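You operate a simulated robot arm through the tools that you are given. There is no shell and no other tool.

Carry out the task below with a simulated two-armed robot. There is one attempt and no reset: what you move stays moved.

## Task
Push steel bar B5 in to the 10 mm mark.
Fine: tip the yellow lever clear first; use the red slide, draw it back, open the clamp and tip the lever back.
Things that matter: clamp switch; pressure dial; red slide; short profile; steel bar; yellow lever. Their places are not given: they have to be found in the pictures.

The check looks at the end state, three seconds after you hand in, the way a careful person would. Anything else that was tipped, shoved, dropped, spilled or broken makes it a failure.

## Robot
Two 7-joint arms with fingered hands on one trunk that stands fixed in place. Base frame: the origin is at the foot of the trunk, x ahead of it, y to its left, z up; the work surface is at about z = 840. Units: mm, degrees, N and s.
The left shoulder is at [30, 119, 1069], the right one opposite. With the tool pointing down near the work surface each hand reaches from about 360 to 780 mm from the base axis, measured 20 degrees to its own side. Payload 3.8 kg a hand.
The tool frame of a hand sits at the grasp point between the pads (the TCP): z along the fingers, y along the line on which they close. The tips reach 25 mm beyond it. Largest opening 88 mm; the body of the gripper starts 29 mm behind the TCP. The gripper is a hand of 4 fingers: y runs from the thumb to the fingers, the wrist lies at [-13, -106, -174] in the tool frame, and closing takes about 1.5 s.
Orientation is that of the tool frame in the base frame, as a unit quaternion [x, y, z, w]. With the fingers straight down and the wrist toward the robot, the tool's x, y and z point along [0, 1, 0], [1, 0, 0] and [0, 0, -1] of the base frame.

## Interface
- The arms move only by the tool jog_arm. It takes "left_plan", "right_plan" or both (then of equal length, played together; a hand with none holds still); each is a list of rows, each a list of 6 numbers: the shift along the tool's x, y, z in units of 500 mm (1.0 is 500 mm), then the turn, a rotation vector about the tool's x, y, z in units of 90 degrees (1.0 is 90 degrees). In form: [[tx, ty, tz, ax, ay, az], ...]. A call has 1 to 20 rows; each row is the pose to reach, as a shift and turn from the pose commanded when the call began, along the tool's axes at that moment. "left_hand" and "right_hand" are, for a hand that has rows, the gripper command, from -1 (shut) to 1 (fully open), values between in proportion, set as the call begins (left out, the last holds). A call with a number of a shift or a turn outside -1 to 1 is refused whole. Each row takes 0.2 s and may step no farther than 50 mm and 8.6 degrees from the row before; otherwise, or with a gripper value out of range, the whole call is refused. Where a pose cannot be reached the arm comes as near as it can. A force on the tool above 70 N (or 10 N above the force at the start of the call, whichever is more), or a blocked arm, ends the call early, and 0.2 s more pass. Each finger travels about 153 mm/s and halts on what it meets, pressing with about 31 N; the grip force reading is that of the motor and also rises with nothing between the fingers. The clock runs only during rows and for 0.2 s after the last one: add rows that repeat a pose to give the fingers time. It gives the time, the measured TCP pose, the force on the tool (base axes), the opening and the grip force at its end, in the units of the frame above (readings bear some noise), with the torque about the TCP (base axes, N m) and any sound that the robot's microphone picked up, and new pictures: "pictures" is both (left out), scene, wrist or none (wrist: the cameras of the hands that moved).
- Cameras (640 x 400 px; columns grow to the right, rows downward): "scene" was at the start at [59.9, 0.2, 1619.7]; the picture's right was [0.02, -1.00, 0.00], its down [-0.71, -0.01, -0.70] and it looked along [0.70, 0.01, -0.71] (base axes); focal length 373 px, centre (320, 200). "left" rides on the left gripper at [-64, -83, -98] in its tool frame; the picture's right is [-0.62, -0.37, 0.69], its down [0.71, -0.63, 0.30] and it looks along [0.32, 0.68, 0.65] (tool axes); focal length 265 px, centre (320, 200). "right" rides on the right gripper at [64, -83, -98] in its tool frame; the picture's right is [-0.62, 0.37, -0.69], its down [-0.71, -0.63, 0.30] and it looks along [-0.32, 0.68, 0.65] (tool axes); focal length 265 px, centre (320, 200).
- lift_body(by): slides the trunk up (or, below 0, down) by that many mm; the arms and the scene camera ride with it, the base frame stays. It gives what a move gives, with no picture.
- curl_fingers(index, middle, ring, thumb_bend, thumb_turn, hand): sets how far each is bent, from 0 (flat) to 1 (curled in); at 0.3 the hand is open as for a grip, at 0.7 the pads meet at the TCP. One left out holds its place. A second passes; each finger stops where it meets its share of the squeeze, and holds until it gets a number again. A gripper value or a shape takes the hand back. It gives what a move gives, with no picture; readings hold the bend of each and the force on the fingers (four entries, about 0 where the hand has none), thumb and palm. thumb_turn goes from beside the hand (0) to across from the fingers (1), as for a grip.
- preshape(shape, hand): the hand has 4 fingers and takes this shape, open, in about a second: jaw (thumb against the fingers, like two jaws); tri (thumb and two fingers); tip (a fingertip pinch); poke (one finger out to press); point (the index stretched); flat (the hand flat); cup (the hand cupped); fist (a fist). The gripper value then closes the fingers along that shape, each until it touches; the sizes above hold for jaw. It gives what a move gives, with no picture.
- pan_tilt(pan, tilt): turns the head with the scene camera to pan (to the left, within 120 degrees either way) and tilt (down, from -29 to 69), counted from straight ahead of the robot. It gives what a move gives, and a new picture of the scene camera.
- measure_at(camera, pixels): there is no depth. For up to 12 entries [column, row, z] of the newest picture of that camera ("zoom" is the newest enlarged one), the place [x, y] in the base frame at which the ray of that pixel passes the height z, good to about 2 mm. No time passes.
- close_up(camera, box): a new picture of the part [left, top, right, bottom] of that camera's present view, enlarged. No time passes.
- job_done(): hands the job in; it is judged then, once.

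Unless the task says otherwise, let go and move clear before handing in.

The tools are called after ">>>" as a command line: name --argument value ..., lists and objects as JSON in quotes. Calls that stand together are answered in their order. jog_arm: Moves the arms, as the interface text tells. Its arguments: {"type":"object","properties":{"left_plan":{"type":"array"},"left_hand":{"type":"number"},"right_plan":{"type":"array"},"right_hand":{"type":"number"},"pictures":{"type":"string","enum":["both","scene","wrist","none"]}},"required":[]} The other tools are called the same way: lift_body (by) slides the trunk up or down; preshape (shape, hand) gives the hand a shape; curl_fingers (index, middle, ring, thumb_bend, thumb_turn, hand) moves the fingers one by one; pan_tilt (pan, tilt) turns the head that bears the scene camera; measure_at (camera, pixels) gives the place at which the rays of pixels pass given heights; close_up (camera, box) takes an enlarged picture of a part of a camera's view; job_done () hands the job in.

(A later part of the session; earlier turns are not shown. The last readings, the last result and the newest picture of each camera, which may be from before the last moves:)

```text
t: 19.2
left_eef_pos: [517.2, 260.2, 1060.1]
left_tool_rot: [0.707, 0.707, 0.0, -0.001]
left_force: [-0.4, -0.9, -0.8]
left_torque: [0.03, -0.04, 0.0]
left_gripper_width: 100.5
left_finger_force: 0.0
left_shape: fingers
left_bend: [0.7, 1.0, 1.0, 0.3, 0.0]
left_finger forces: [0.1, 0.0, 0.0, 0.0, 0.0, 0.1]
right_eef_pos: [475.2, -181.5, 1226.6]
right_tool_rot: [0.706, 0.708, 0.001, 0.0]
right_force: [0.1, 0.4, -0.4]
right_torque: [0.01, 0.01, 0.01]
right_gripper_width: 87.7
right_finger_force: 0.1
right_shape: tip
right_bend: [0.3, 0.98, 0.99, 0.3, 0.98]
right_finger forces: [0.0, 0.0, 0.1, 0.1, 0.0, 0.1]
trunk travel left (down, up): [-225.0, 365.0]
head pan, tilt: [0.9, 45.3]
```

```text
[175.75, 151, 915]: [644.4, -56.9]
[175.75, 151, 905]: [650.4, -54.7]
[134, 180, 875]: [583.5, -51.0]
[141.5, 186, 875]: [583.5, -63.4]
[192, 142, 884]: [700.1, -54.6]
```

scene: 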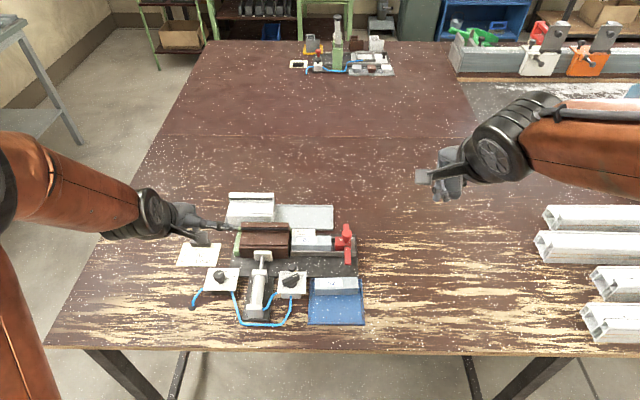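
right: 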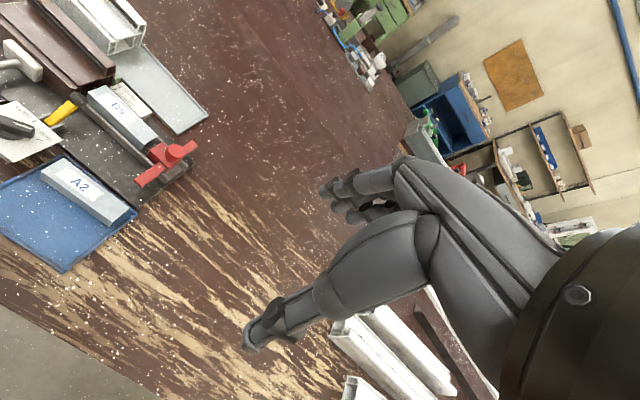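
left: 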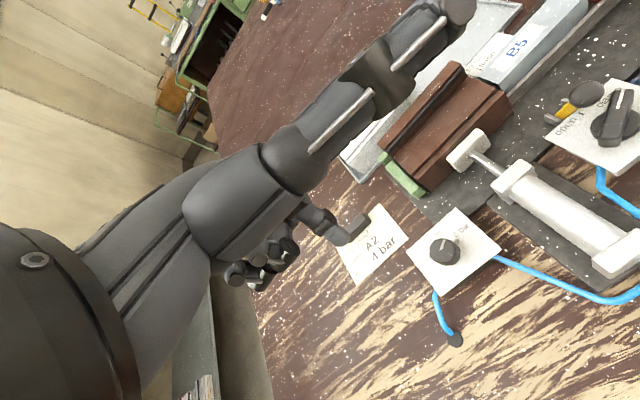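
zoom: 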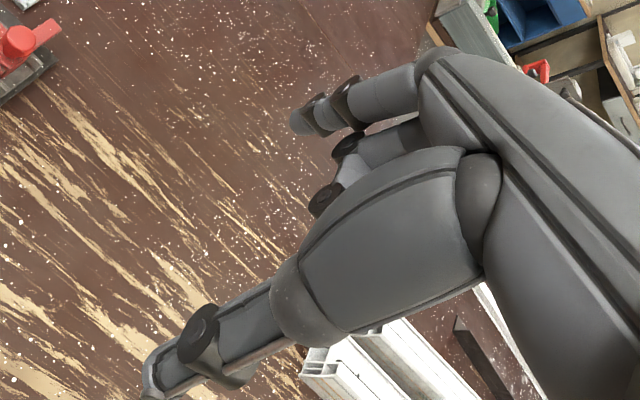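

Scene and right views agree: the slide knob's top is at about (646, -57, 913), wing tips near x=582 / 700 at z≈875, nose at y≈-29. I bring the right pinch hand above the knob at z ≈ 975.

>>> jog_arm --right_plan '[[0.0266, 0.0378, 0.0559, 0, 0, 0], [0.0531, 0.0756, 0.1118, 0, 0, 0], [0.0797, 0.1133, 0.1677, 0, 0, 0], [0.1062, 0.1511, 0.2236, 0, 0, 0], [0.1328, 0.1889, 0.2794, 0, 0, 0], [0.1593, 0.2267, 0.3353, 0, 0, 0], [0.1859, 0.2644, 0.3912, 0, 0, 0], [0.2124, 0.3022, 0.4471, 0, 0, 0], [0.239, 0.34, 0.503, 0, 0, 0], [0.239, 0.34, 0.503, 0, 0, 0]]' --pictures "both"

>>> close_up --camera "right" --box '[160, 120, 420, 380]'

>>> close_up --camera "scene" --box '[310, 190, 400, 270]'

>>> close_up --camera "left" --box '[400, 0, 640, 150]'

```text
t: 21.4
left_eef_pos: [517.6, 259.9, 1060.6]
left_tool_rot: [0.707, 0.707, 0.0, 0.001]
left_force: [-0.7, 0.4, -0.1]
left_torque: [-0.02, 0.02, -0.02]
left_gripper_width: 100.3
left_finger_force: 0.1
left_shape: fingers
left_bend: [0.7, 1.0, 1.0, 0.3, 0.0]
left_finger forces: [0.0, 0.0, 0.1, 0.0, 0.0, 0.1]
right_eef_pos: [646.9, -61.9, 977.9]
right_tool_rot: [0.707, 0.707, 0.0, 0.0]
right_force: [-0.7, -0.1, 0.6]
right_torque: [-0.01, 0.01, -0.02]
right_gripper_width: 87.9
right_finger_force: 0.1
right_shape: tip
right_bend: [0.3, 0.98, 0.99, 0.3, 0.98]
right_finger forces: [0.0, 0.1, 0.0, 0.0, 0.0, 0.0]
trunk travel left (down, up): [-225.0, 365.0]
head pan, tilt: [0.9, 45.3]
```

scene: 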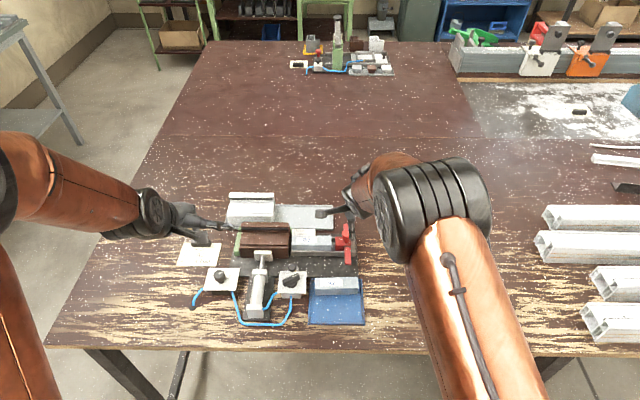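
right: 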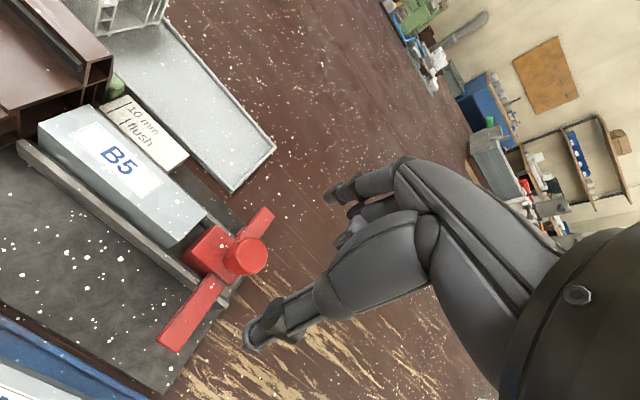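

```text
1.54 times, centred on (290, 250) of right
```

zoom: 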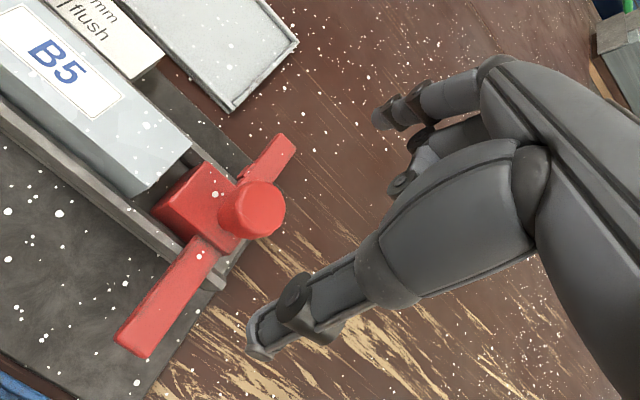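

```text
5.00 times, centred on (355, 230) of scene
```

zoom: 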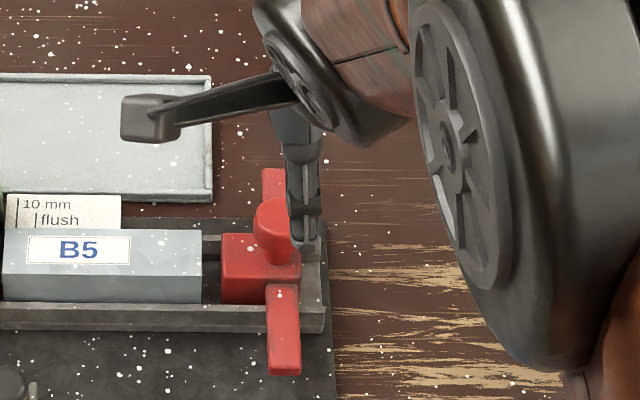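

```text
2.67 times, centred on (520, 75) of left
```

zoom: 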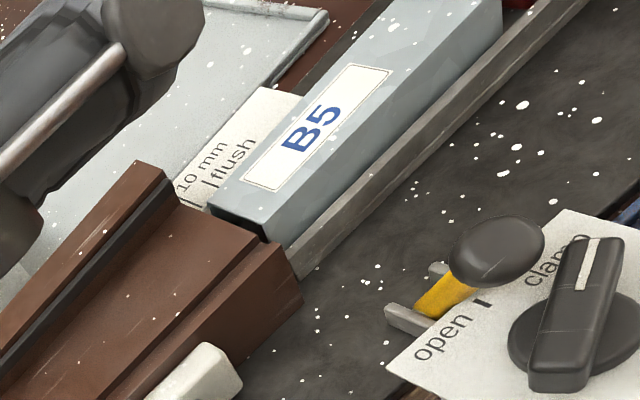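

Pinch hand is above the slide knob, thumb on the near side and index on the far side, both in line with the knob. I lower 63 mm so the tips straddle the knob head, then check before closing.

>>> jog_arm --right_plan '[[0.004, -0.002, 0.04, 0, 0, 0], [0.004, -0.002, 0.08, 0, 0, 0], [0.004, -0.002, 0.11, 0, 0, 0], [0.004, -0.002, 0.126, 0, 0, 0], [0.004, -0.002, 0.126, 0, 0, 0]]' --pictures "both"

>>> close_up --camera "right" --box '[200, 120, 400, 380]'

>>> close_up --camera "scene" --box '[320, 205, 380, 275]'

```text
t: 22.6
left_eef_pos: [517.4, 260.4, 1059.7]
left_tool_rot: [0.707, 0.707, -0.001, 0.001]
left_force: [0.0, 0.2, 0.3]
left_torque: [0.02, 0.02, -0.01]
left_gripper_width: 100.3
left_finger_force: 0.0
left_shape: fingers
left_bend: [0.7, 1.0, 1.0, 0.3, 0.0]
left_finger forces: [0.1, 0.0, 0.0, 0.1, 0.0, 0.0]
right_eef_pos: [645.3, -60.6, 912.8]
right_tool_rot: [0.706, 0.708, 0.0, 0.0]
right_force: [0.4, -0.5, -0.3]
right_torque: [0.01, 0.0, -0.04]
right_gripper_width: 87.8
right_finger_force: 0.0
right_shape: tip
right_bend: [0.3, 0.98, 0.99, 0.3, 0.98]
right_finger forces: [0.0, 0.1, 0.1, 0.1, 0.1, 0.0]
trunk travel left (down, up): [-225.0, 365.0]
head pan, tilt: [0.9, 45.3]
```

scene: 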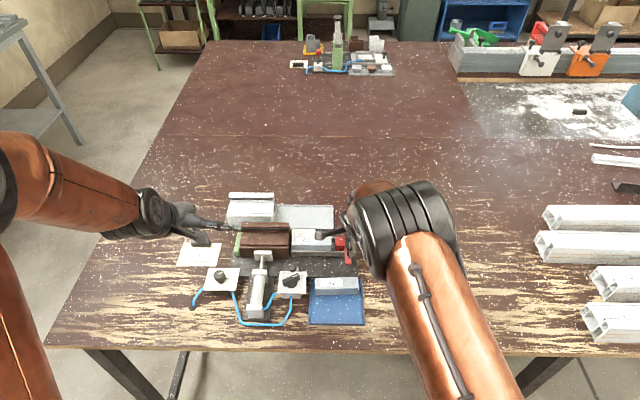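
right: 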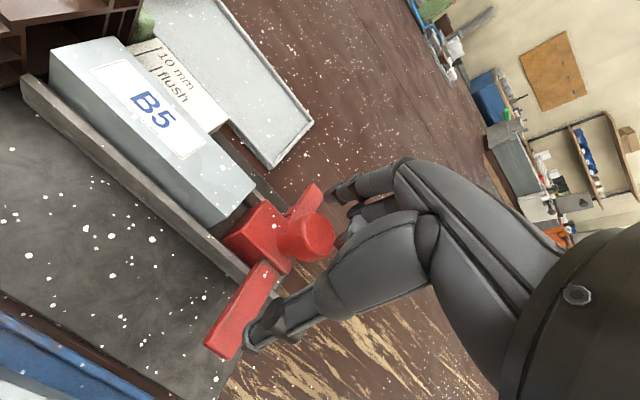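

```text
1.54 times, centred on (300, 250) of right
```

zoom: 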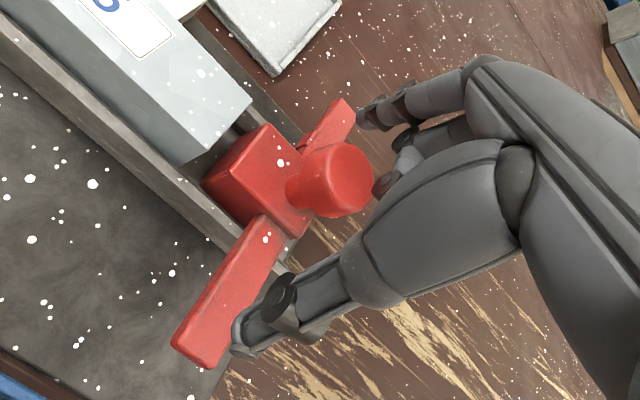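

```text
5.71 times, centred on (350, 240) of scene
```

zoom: 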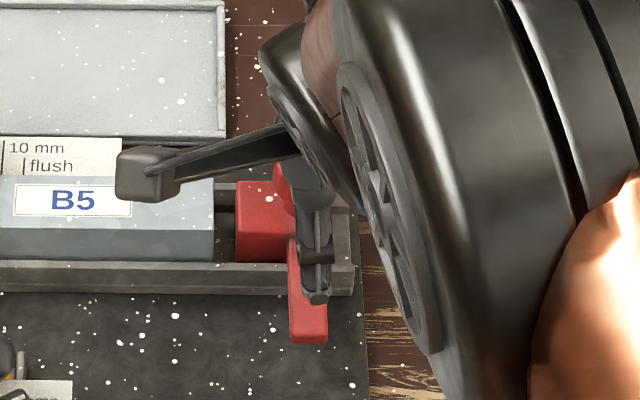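

>>> measure_at --camera "right" --pixels '[[318.2, 235.7, 913], [318.2, 235.7, 908], [332, 192, 890], [332, 192, 900], [250, 344, 888], [250, 344, 898], [252, 340, 888]]'

>>> measure_at --camera "scene" --pixels '[[349.5, 256.5, 890], [349.5, 256.5, 900], [346, 231, 910]]'

```text
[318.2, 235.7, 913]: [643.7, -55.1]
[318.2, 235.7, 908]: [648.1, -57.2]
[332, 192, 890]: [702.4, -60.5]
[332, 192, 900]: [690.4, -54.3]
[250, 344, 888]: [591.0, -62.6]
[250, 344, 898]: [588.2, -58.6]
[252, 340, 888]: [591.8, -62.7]
```

```text
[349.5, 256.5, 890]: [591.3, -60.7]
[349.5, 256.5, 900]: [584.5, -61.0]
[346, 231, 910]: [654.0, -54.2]
```

Thumb tip ≈ (590, -61, 890), index tip ≈ (697, -58, 894), knob ≈ (645, -56, 911): I shift 3.5 mm left and close the pinch on the knob.

>>> jog_arm --right_plan '[[0.007, 0, 0, 0, 0, 0], [0.007, 0, 0, 0, 0, 0], [0.007, 0, 0, 0, 0, 0], [0.007, 0, 0, 0, 0, 0], [0.007, 0, 0, 0, 0, 0], [0.007, 0, 0, 0, 0, 0], [0.007, 0, 0, 0, 0, 0], [0.007, 0, 0, 0, 0, 0], [0.007, 0, 0, 0, 0, 0]]' --right_hand -1 --pictures "both"

>>> close_up --camera "right" --box '[220, 140, 400, 340]'

>>> close_up --camera "scene" --box '[320, 205, 380, 275]'

```text
t: 24.6
left_eef_pos: [518.6, 260.6, 1060.4]
left_tool_rot: [0.707, 0.707, 0.0, 0.0]
left_force: [0.1, -0.4, -0.2]
left_torque: [-0.01, 0.0, 0.01]
left_gripper_width: 100.6
left_finger_force: 0.2
left_shape: fingers
left_bend: [0.7, 1.0, 1.0, 0.3, 0.0]
left_finger forces: [0.1, 0.1, 0.0, 0.0, 0.0, 0.1]
right_eef_pos: [645.1, -56.3, 910.6]
right_tool_rot: [0.707, 0.707, -0.002, -0.001]
right_force: [-5.3, -1.2, -23.9]
right_torque: [-0.06, 0.2, -0.02]
right_gripper_width: 19.7
right_finger_force: 30.9
right_shape: tip
right_bend: [0.74, 1.0, 1.0, 0.75, 1.0]
right_finger forces: [29.3, 0.1, 0.1, 0.0, 31.8, 0.0]
trunk travel left (down, up): [-225.0, 365.0]
head pan, tilt: [0.9, 45.3]
```

scene: 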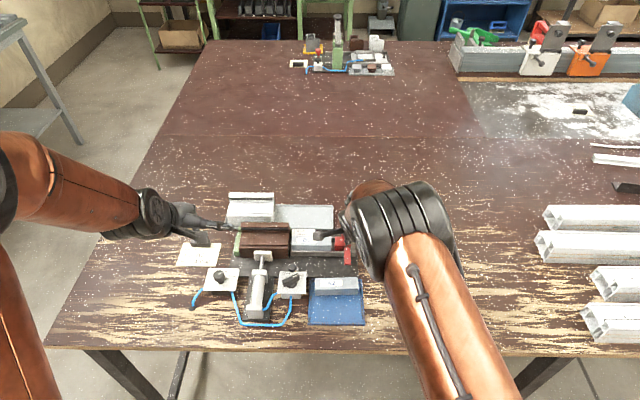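
right: 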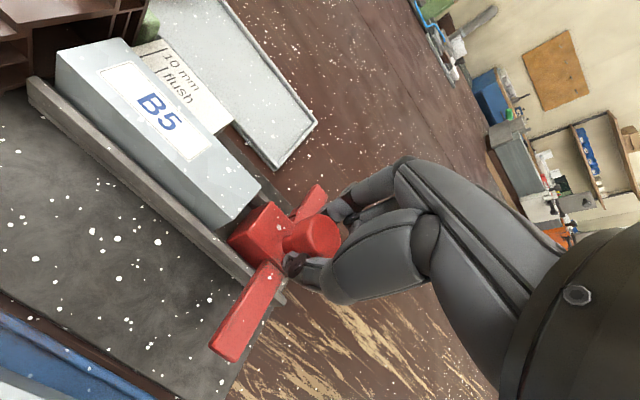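

```text
2.00 times, centred on (310, 240) of right
```

zoom: 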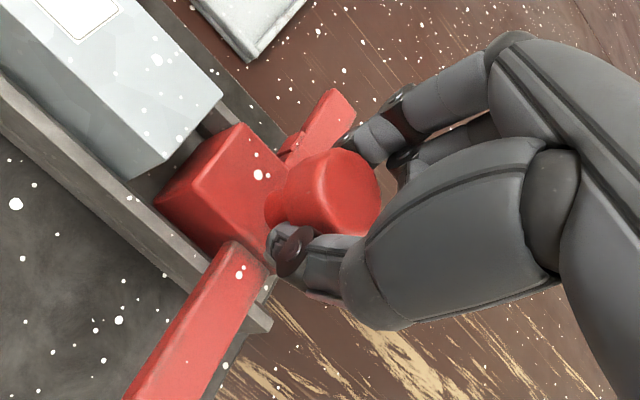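

```text
5.71 times, centred on (350, 240) of scene
```

zoom: 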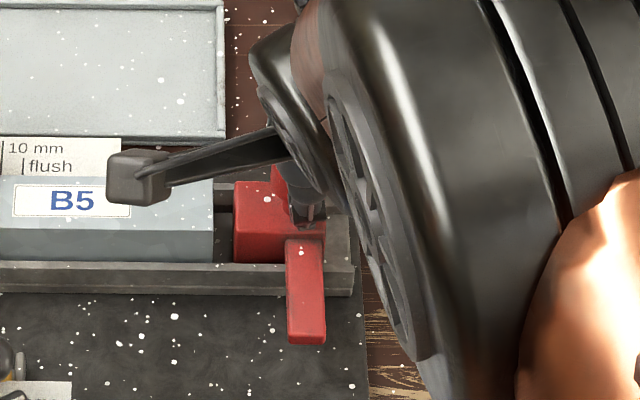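

The pinch holds the knob (19.7 mm, 31 N), with the tapered head pulling the hand down by 24 N. I ease down 3 mm and push 20 mm left to feel the slide meet the bar.

>>> jog_arm --right_plan '[[0, 0, 0.006, 0, 0, 0], [0.008, 0, 0.006, 0, 0, 0], [0.016, 0, 0.006, 0, 0, 0], [0.024, 0, 0.006, 0, 0, 0], [0.032, 0, 0.006, 0, 0, 0], [0.04, 0, 0.006, 0, 0, 0], [0.04, 0, 0.006, 0, 0, 0]]' --pictures "both"

>>> close_up --camera "right" --box '[0, 0, 400, 400]'

>>> close_up --camera "scene" --box '[280, 205, 370, 285]'

```text
t: 26.2
left_eef_pos: [518.7, 260.8, 1059.5]
left_tool_rot: [0.707, 0.707, -0.001, -0.001]
left_force: [0.3, 0.3, -0.5]
left_torque: [0.0, 0.01, -0.03]
left_gripper_width: 100.6
left_finger_force: 0.1
left_shape: fingers
left_bend: [0.7, 1.0, 1.0, 0.3, 0.0]
left_finger forces: [0.0, 0.1, 0.0, 0.0, 0.0, 0.0]
right_eef_pos: [644.7, -36.9, 910.0]
right_tool_rot: [0.707, 0.707, 0.001, -0.001]
right_force: [-3.8, -1.1, -12.1]
right_torque: [-0.06, 0.18, -0.04]
right_gripper_width: 19.5
right_finger_force: 30.4
right_shape: tip
right_bend: [0.74, 1.0, 1.0, 0.75, 1.0]
right_finger forces: [27.0, 0.0, 0.0, 0.0, 28.5, 0.1]
trunk travel left (down, up): [-225.0, 365.0]
head pan, tilt: [0.9, 45.3]
```

scene: 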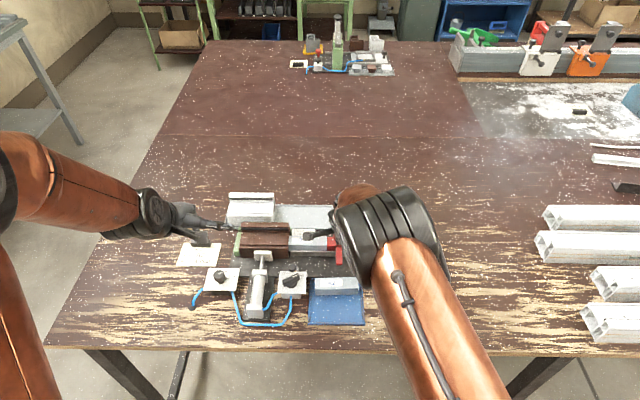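
right: 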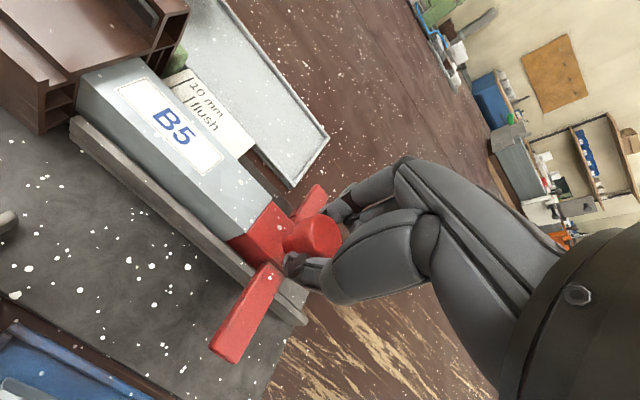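

```text
1.00 times, centred on (200, 200) of right (not enlarged: the box is as wide or as high as the picture)
```

zoom: 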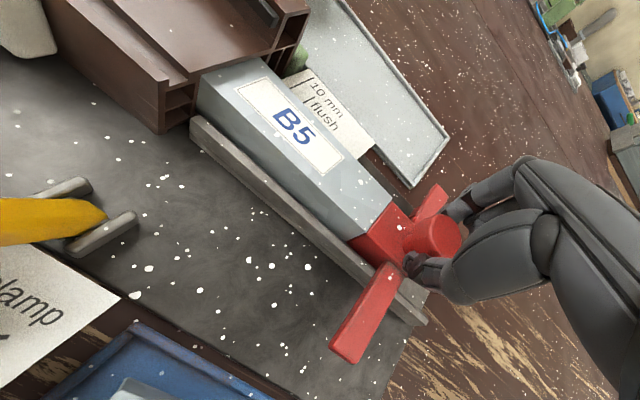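

```text
5.00 times, centred on (325, 245) of scene
```

zoom: 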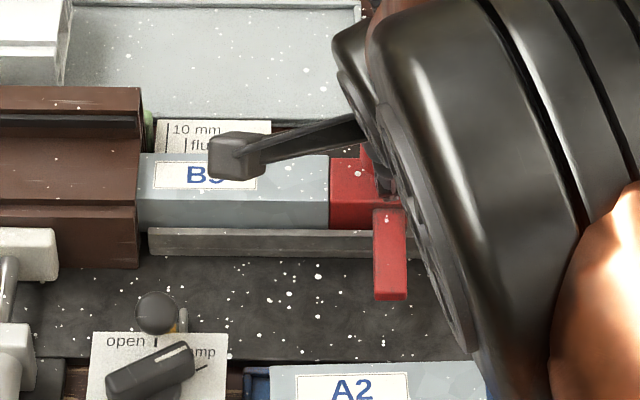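

The slide moves easily and now touches the bar, whose front has reached the profile mouth. I continue left by 40 mm, watching the force.

>>> jog_arm --right_plan '[[0.01, 0, 0.003, 0, 0, 0], [0.02, 0, 0.003, 0, 0, 0], [0.03, 0, 0.003, 0, 0, 0], [0.04, 0, 0.003, 0, 0, 0], [0.05, 0, 0.003, 0, 0, 0], [0.06, 0, 0.003, 0, 0, 0], [0.07, 0, 0.003, 0, 0, 0], [0.08, 0, 0.003, 0, 0, 0], [0.08, 0, 0.003, 0, 0, 0]]' --pictures "both"

>>> close_up --camera "scene" --box '[270, 205, 360, 285]'

```text
t: 28.2
left_eef_pos: [518.9, 259.7, 1061.2]
left_tool_rot: [0.707, 0.708, 0.001, -0.001]
left_force: [-0.3, 0.2, 0.3]
left_torque: [0.02, 0.0, -0.02]
left_gripper_width: 100.6
left_finger_force: 0.2
left_shape: fingers
left_bend: [0.7, 1.0, 1.0, 0.3, 0.0]
left_finger forces: [0.0, 0.0, 0.0, 0.1, 0.0, 0.1]
right_eef_pos: [644.4, 4.5, 909.6]
right_tool_rot: [0.706, 0.708, 0.0, 0.0]
right_force: [-3.9, -0.4, -3.0]
right_torque: [-0.01, 0.09, -0.01]
right_gripper_width: 20.2
right_finger_force: 30.9
right_shape: tip
right_bend: [0.74, 1.0, 1.0, 0.76, 1.0]
right_finger forces: [25.1, 0.0, 0.0, 0.0, 25.7, 0.0]
trunk travel left (down, up): [-225.0, 365.0]
head pan, tilt: [0.9, 45.3]
```

scene: 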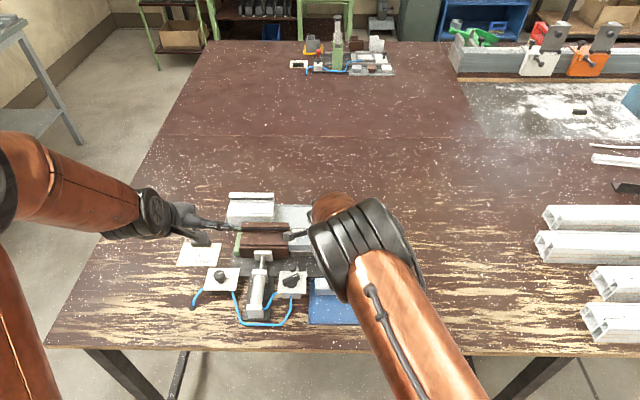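
right: 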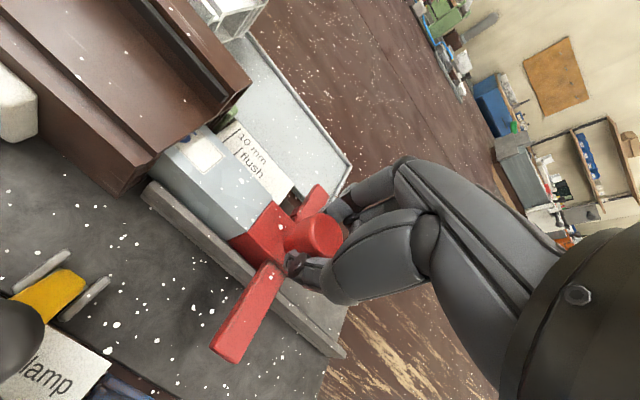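

```text
5.00 times, centred on (315, 245) of scene
```

zoom: 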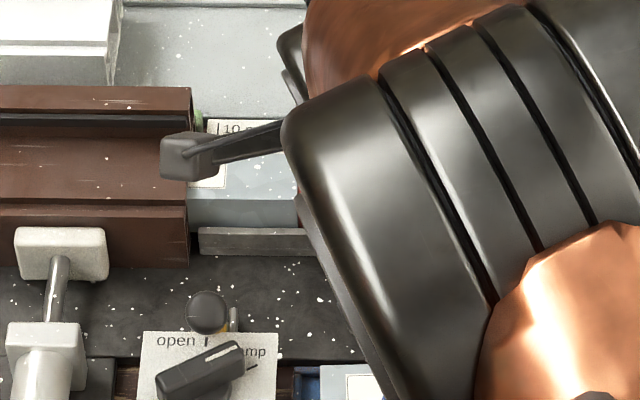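

Bar is sliding into the profile with almost no resistance (y-force ≈ 0). I push another 40 mm and then read the pointer tab against the strip.

>>> jog_arm --right_plan '[[0.01, 0, 0, 0, 0, 0], [0.02, 0, 0, 0, 0, 0], [0.03, 0, 0, 0, 0, 0], [0.04, 0, 0, 0, 0, 0], [0.05, 0, 0, 0, 0, 0], [0.06, 0, 0, 0, 0, 0], [0.07, 0, 0, 0, 0, 0], [0.08, 0, 0, 0, 0, 0], [0.08, 0, 0, 0, 0, 0]]' --pictures "both"

>>> close_up --camera "right" --box '[140, 80, 380, 320]'

>>> close_up --camera "left" --box '[440, 0, 640, 150]'

```text
t: 30.2
left_eef_pos: [518.3, 260.3, 1060.7]
left_tool_rot: [0.707, 0.707, 0.0, 0.0]
left_force: [-0.1, -0.3, -0.5]
left_torque: [-0.01, -0.04, -0.01]
left_gripper_width: 100.5
left_finger_force: 0.1
left_shape: fingers
left_bend: [0.7, 1.0, 1.0, 0.3, 0.0]
left_finger forces: [0.0, 0.1, 0.0, 0.1, 0.0, 0.0]
right_eef_pos: [644.0, 42.8, 909.6]
right_tool_rot: [0.707, 0.707, -0.001, -0.001]
right_force: [-1.2, -0.7, -2.2]
right_torque: [-0.03, 0.03, -0.05]
right_gripper_width: 20.1
right_finger_force: 31.1
right_shape: tip
right_bend: [0.75, 1.0, 1.0, 0.76, 1.0]
right_finger forces: [26.5, 0.0, 0.0, 0.1, 25.5, 0.1]
trunk travel left (down, up): [-225.0, 365.0]
head pan, tilt: [0.9, 45.3]
```

scene: 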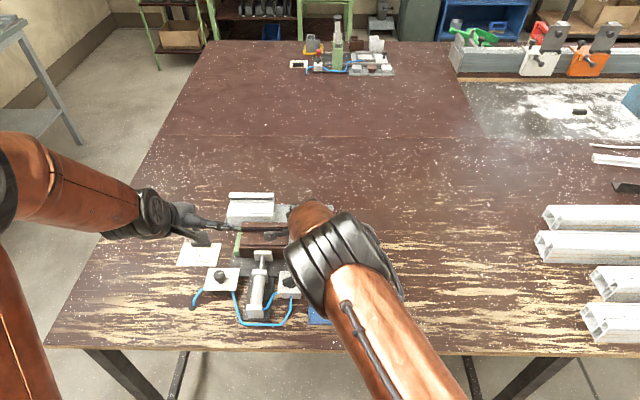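
right: 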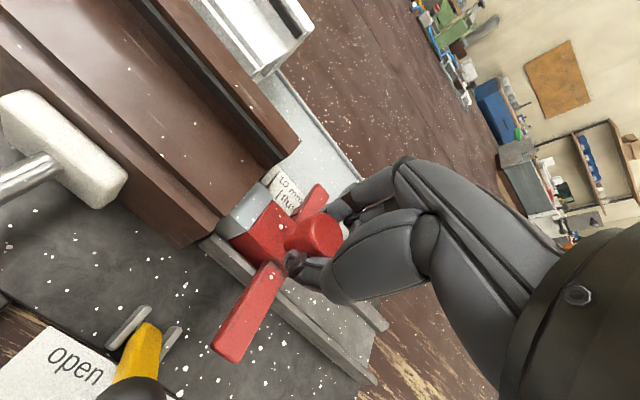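

```text
1.67 times, centred on (260, 200) of right
```

zoom: 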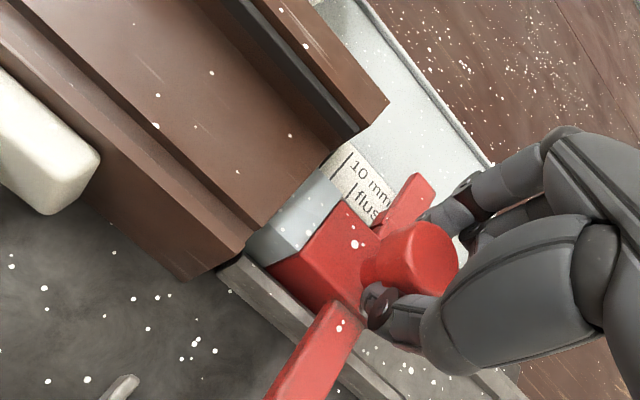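

```text
2.67 times, centred on (540, 75) of left
```

zoom: 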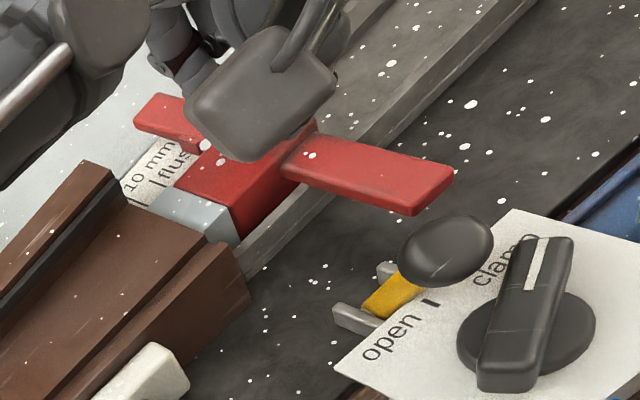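

Only ≈17 mm of the bar is still out. I zoom in on the strip and pointer from both wrist cameras before going further.

>>> close_up --camera "right" --box '[250, 150, 340, 250]'

>>> close_up --camera "left" --box '[475, 25, 575, 105]'

```text
4.00 times, centred on (295, 200) of right
```

zoom: 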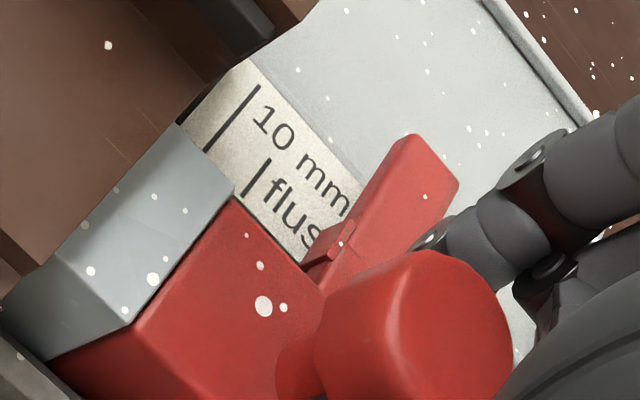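

```text
5.00 times, centred on (525, 65) of left
```

zoom: 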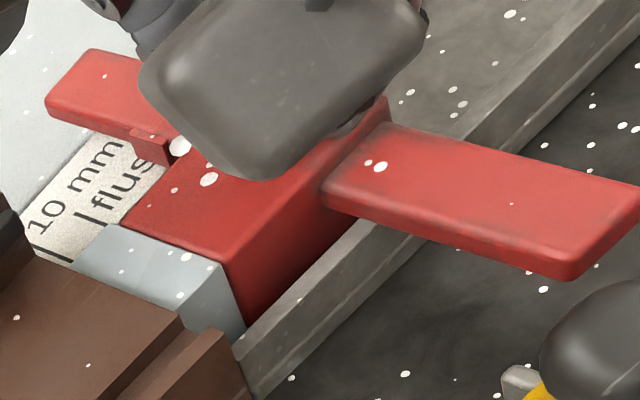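

>>> measure_at --camera "right" --pixels '[[273, 179.5, 872], [279.5, 194.5, 872], [296.3, 208, 876], [302, 214, 876], [273.8, 199, 884], [261, 182.5, 884], [255, 174, 884]]'

>>> measure_at --camera "left" --pixels '[[469, 74, 872], [478.5, 69, 872], [492, 55, 876], [485, 69.5, 884]]'

```text
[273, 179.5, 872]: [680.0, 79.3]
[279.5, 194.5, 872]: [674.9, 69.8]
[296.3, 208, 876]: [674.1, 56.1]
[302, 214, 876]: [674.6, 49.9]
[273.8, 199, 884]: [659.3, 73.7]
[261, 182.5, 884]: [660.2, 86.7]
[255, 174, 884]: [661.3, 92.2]
```

```text
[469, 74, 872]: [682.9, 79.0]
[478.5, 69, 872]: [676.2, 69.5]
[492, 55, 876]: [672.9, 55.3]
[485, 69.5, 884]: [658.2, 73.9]
```

Lines measure at y ≈ 79.2 (10 mm) and 69.6 (flush); the pointer tab's front edge is at ≈ 55.7 and the nose at ≈ 73.8 with the mouth ≈ 88. I advance 14 mm to check the flush reading first.

>>> jog_arm --right_plan '[[0.008, 0, 0, 0, 0, 0], [0.016, 0, 0, 0, 0, 0], [0.024, 0, 0, 0, 0, 0], [0.028, 0, 0, 0, 0, 0], [0.028, 0, 0, 0, 0, 0]]' --pictures "both"

>>> close_up --camera "right" --box '[250, 150, 340, 250]'

>>> close_up --camera "left" --box '[455, 25, 555, 105]'

```text
t: 31.4
left_eef_pos: [518.1, 259.4, 1060.4]
left_tool_rot: [0.708, 0.707, 0.0, 0.0]
left_force: [0.6, 0.7, -0.3]
left_torque: [0.03, 0.0, -0.04]
left_gripper_width: 100.4
left_finger_force: 0.0
left_shape: fingers
left_bend: [0.7, 1.0, 1.0, 0.3, 0.0]
left_finger forces: [0.1, 0.0, 0.1, 0.0, 0.1, 0.1]
right_eef_pos: [646.1, 58.2, 909.4]
right_tool_rot: [0.707, 0.707, 0.001, -0.001]
right_force: [-1.5, -0.2, -2.7]
right_torque: [0.0, 0.02, 0.0]
right_gripper_width: 20.9
right_finger_force: 31.5
right_shape: tip
right_bend: [0.75, 1.0, 1.0, 0.76, 1.0]
right_finger forces: [26.9, 0.0, 0.0, 0.1, 25.6, 0.1]
trunk travel left (down, up): [-225.0, 365.0]
head pan, tilt: [0.9, 45.3]
```

scene: 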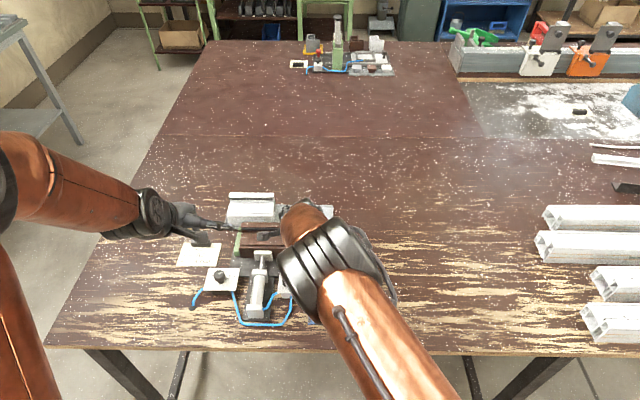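
right: 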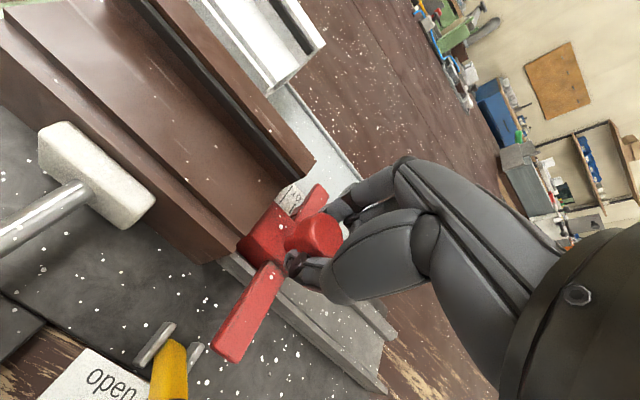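

```text
4.00 times, centred on (295, 200) of right
```

zoom: 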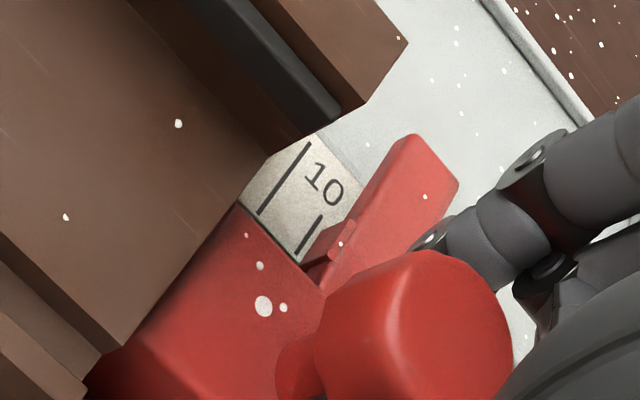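

```text
5.00 times, centred on (505, 65) of left
```

zoom: 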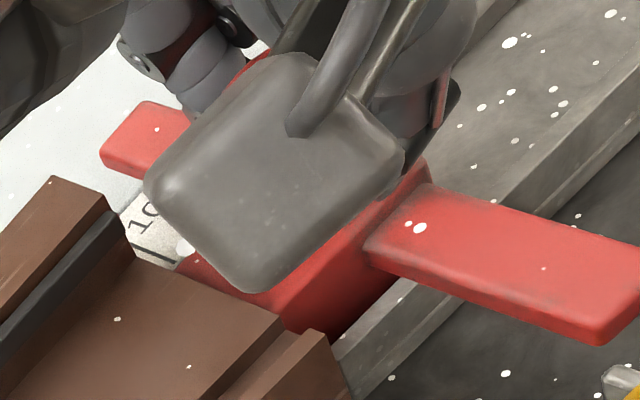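

>>> close_up --camera "right" --box '[275, 180, 325, 230]'

```text
8.00 times, centred on (300, 205) of right
```

zoom: 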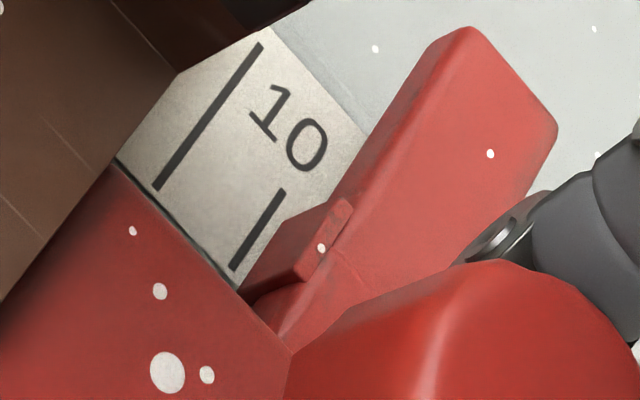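

>>> measure_at --camera "right" --pixels '[[292.25, 208.75, 872], [286.1, 194.5, 872], [296.1, 210.75, 873], [296.1, 210.75, 876], [300.4, 209.8, 879], [274.5, 225.5, 884], [272, 223, 884]]'

```text
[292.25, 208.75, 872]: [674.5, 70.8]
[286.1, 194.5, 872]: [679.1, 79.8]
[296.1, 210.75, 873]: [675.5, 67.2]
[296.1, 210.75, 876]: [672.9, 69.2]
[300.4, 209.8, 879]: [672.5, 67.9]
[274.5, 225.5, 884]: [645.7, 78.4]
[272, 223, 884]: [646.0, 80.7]
```

The tab's front edge is now ≈1.5–3 mm short of the flush line, nose about flush. I advance 9 mm more, deliberately a bit short of the 10 mm line, then release and take a parallax-free reading.

>>> jog_arm --right_plan '[[0.006, 0, 0, 0, 0, 0], [0.012, 0, 0, 0, 0, 0], [0.018, 0, 0, 0, 0, 0], [0.018, 0, 0, 0, 0, 0], [0.018, 0, 0, 0, 0, 0]]' --pictures "both"

>>> close_up --camera "right" --box '[275, 180, 325, 230]'

>>> close_up --camera "right" --box '[230, 150, 350, 270]'

```text
t: 32.6
left_eef_pos: [518.0, 260.2, 1061.0]
left_tool_rot: [0.708, 0.707, 0.0, 0.0]
left_force: [0.7, -0.4, -0.6]
left_torque: [-0.02, 0.0, 0.02]
left_gripper_width: 100.5
left_finger_force: 0.1
left_shape: fingers
left_bend: [0.7, 1.0, 1.0, 0.3, 0.0]
left_finger forces: [0.1, 0.0, 0.0, 0.1, 0.0, 0.1]
right_eef_pos: [643.6, 66.4, 908.5]
right_tool_rot: [0.707, 0.708, 0.0, 0.001]
right_force: [-1.0, -0.8, -2.0]
right_torque: [-0.01, -0.04, -0.05]
right_gripper_width: 20.4
right_finger_force: 30.6
right_shape: tip
right_bend: [0.75, 1.0, 1.0, 0.76, 1.0]
right_finger forces: [26.9, 0.1, 0.0, 0.1, 25.0, 0.0]
trunk travel left (down, up): [-225.0, 365.0]
head pan, tilt: [0.9, 45.3]
```

scene: 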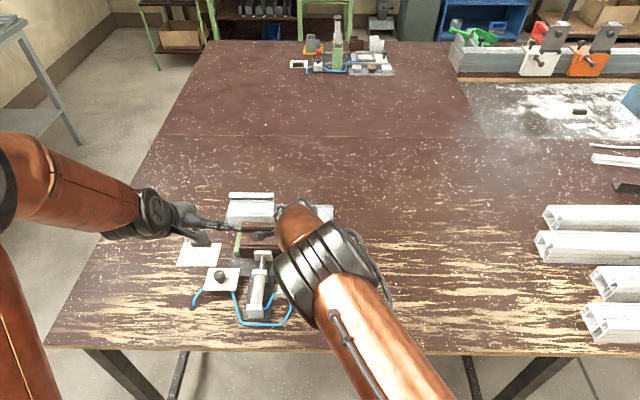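
right: 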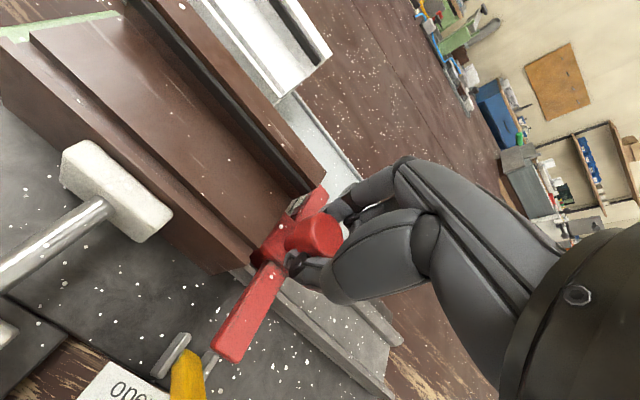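

```text
8.00 times, centred on (300, 205) of right
```

zoom: 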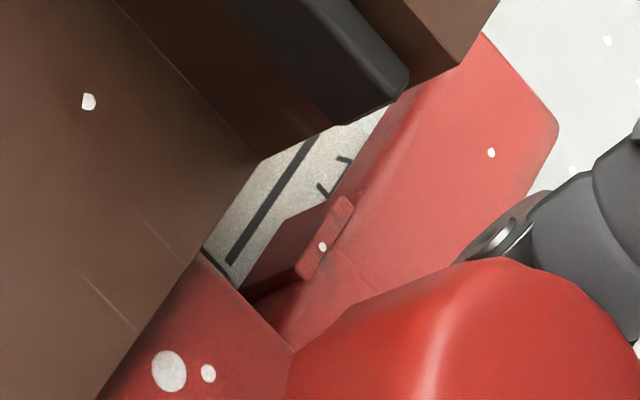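

```text
3.33 times, centred on (290, 210) of right
```

zoom: 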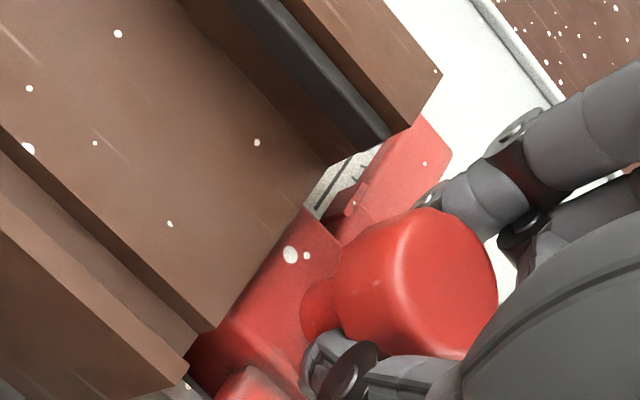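

The tab's front is now ≈1–2.5 mm short of the 10 mm line. I release the knob, rise straight up and shift so the right camera sits at y≈79, looking square along the line for a parallax-free reading.

>>> jog_arm --right_plan '[[0, 0, 0, 0, 0, 0], [0, 0, 0, 0, 0, 0], [0, 0, 0, 0, 0, 0], [0, 0, 0, 0, 0, 0], [0, 0, -0.02, 0, 0, 0], [0, 0, -0.06, 0, 0, 0], [0, 0, -0.1, 0, 0, 0], [0, 0, -0.136, 0, 0, 0], [-0.03, -0.01, -0.136, 0, 0, 0], [-0.07, -0.02, -0.136, 0, 0, 0], [-0.103, -0.03, -0.136, 0, 0, 0], [-0.103, -0.03, -0.136, 0, 0, 0]]' --right_hand 0.2 --pictures "both"

>>> close_up --camera "right" --box '[150, 120, 270, 240]'

>>> close_up --camera "scene" --box '[270, 205, 350, 285]'

```text
t: 35.2
left_eef_pos: [517.7, 260.3, 1060.2]
left_tool_rot: [0.707, 0.707, -0.001, 0.0]
left_force: [0.2, 0.3, -0.1]
left_torque: [0.03, 0.0, -0.04]
left_gripper_width: 100.6
left_finger_force: 0.0
left_shape: fingers
left_bend: [0.7, 1.0, 1.0, 0.3, 0.0]
left_finger forces: [0.0, 0.0, 0.1, 0.1, 0.1, 0.0]
right_eef_pos: [630.4, 15.1, 976.1]
right_tool_rot: [0.707, 0.708, -0.001, 0.0]
right_force: [0.7, 0.2, -0.1]
right_torque: [0.02, 0.04, 0.04]
right_gripper_width: 52.0
right_finger_force: 0.0
right_shape: tip
right_bend: [0.31, 0.98, 0.99, 0.65, 1.0]
right_finger forces: [0.1, 0.0, 0.1, 0.1, 0.1, 0.0]
trunk travel left (down, up): [-225.0, 365.0]
head pan, tilt: [0.9, 45.3]
```

scene: 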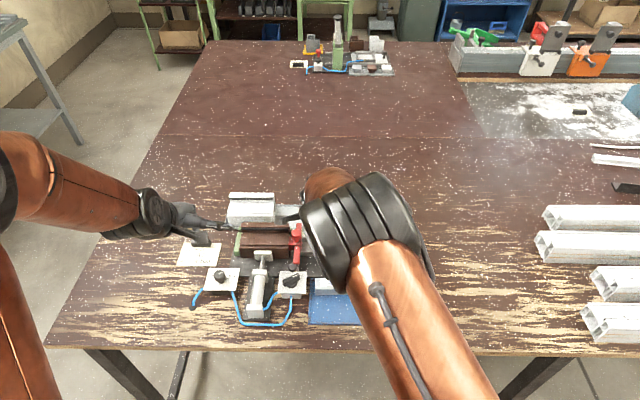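
right: 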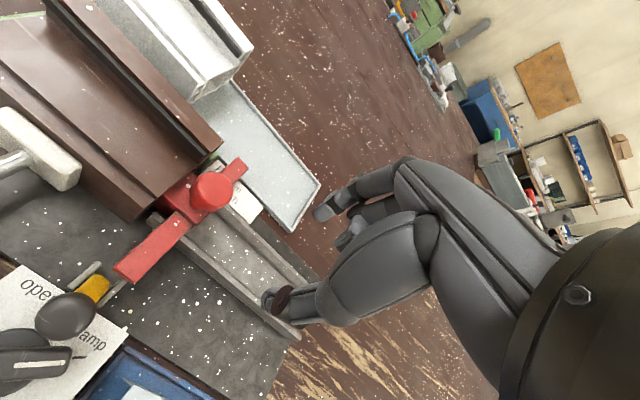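

```text
3.33 times, centred on (210, 180) of right
```

zoom: 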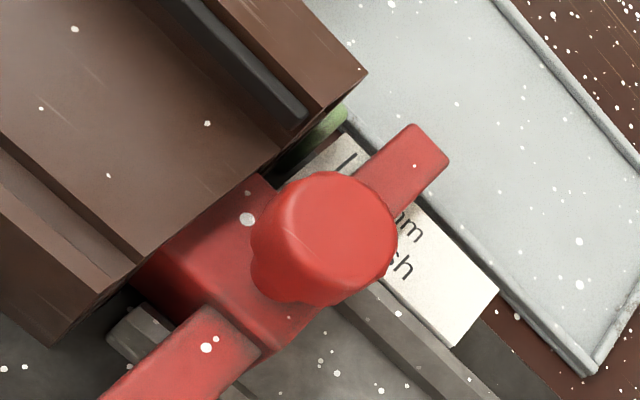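

```text
5.00 times, centred on (310, 245) of scene
```

zoom: 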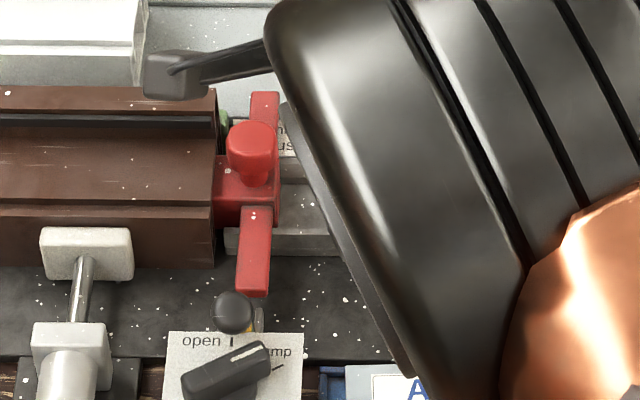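

The knob hides the tab from this angle, but the scene camera (y≈0, little parallax) sees the wing and strip at about (296, 229). I zoom in hard there.

>>> close_up --camera "scene" --box '[282, 218, 314, 238]'

>>> close_up --camera "right" --box '[190, 150, 250, 200]'

```text
16.00 times, centred on (298, 228) of scene
```

zoom: 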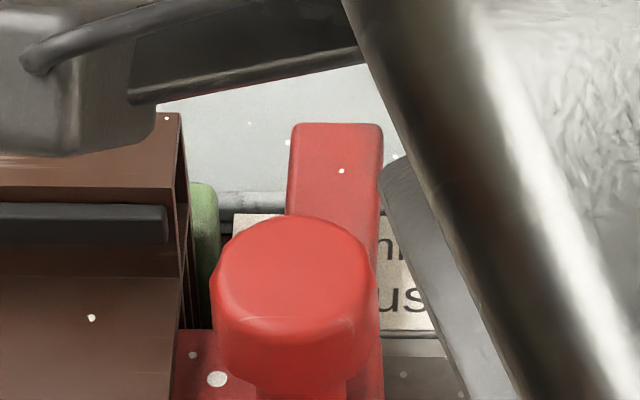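

```text
8.00 times, centred on (220, 175) of right
```

zoom: 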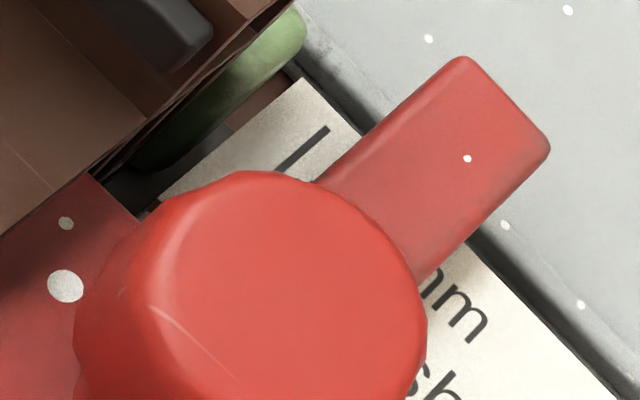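

Both views are blocked by the knob, so I move the right hand 90 mm further out so its camera looks almost straight down past the knob onto the strip.

>>> jog_arm --right_plan '[[0, 0.04, -0.01, 0, 0, 0], [0, 0.08, -0.02, 0, 0, 0], [0, 0.12, -0.03, 0, 0, 0], [0, 0.16, -0.03, 0, 0, 0], [0, 0.18, -0.03, 0, 0, 0], [0, 0.18, -0.03, 0, 0, 0]]' --pictures "both"

>>> close_up --camera "right" --box '[40, 200, 200, 340]'

```text
t: 36.6
left_eef_pos: [518.7, 259.3, 1060.2]
left_tool_rot: [0.708, 0.706, -0.002, 0.0]
left_force: [0.1, 0.2, -0.4]
left_torque: [-0.03, -0.01, 0.02]
left_gripper_width: 100.8
left_finger_force: 0.1
left_shape: fingers
left_bend: [0.7, 1.0, 1.0, 0.3, 0.0]
left_finger forces: [0.0, 0.1, 0.0, 0.0, 0.1, 0.1]
right_eef_pos: [719.2, 15.1, 992.9]
right_tool_rot: [0.707, 0.707, 0.0, 0.0]
right_force: [1.3, 0.7, -0.9]
right_torque: [-0.01, -0.01, 0.01]
right_gripper_width: 52.7
right_finger_force: 0.0
right_shape: tip
right_bend: [0.31, 0.98, 0.99, 0.65, 1.0]
right_finger forces: [0.0, 0.0, 0.0, 0.0, 0.0, 0.1]
trunk travel left (down, up): [-225.0, 365.0]
head pan, tilt: [0.9, 45.3]
```

scene: 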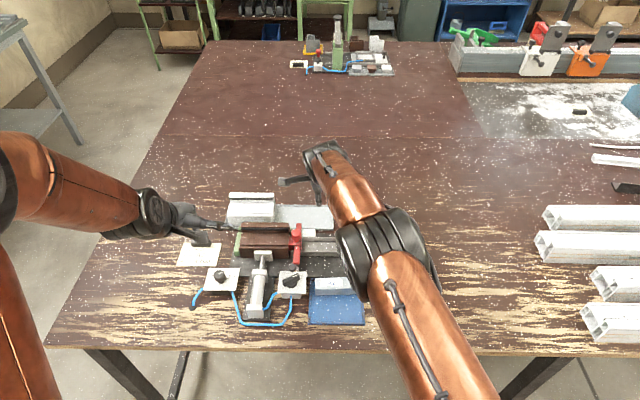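
right: 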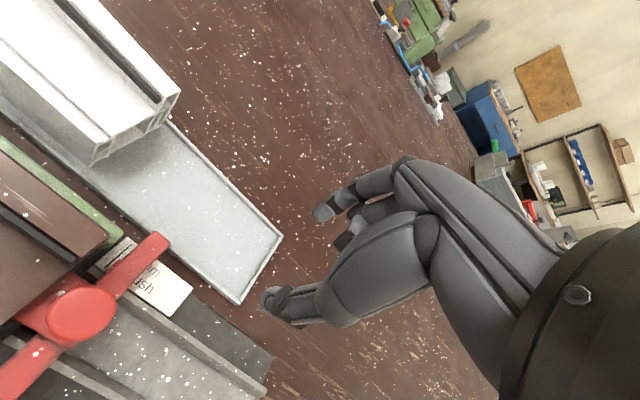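

```text
2.86 times, centred on (120, 270) of right
```

zoom: 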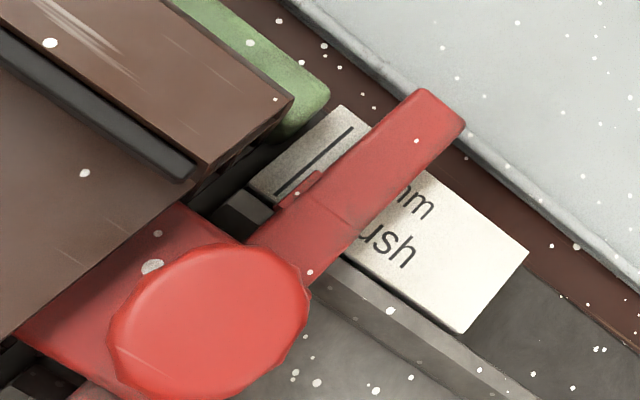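

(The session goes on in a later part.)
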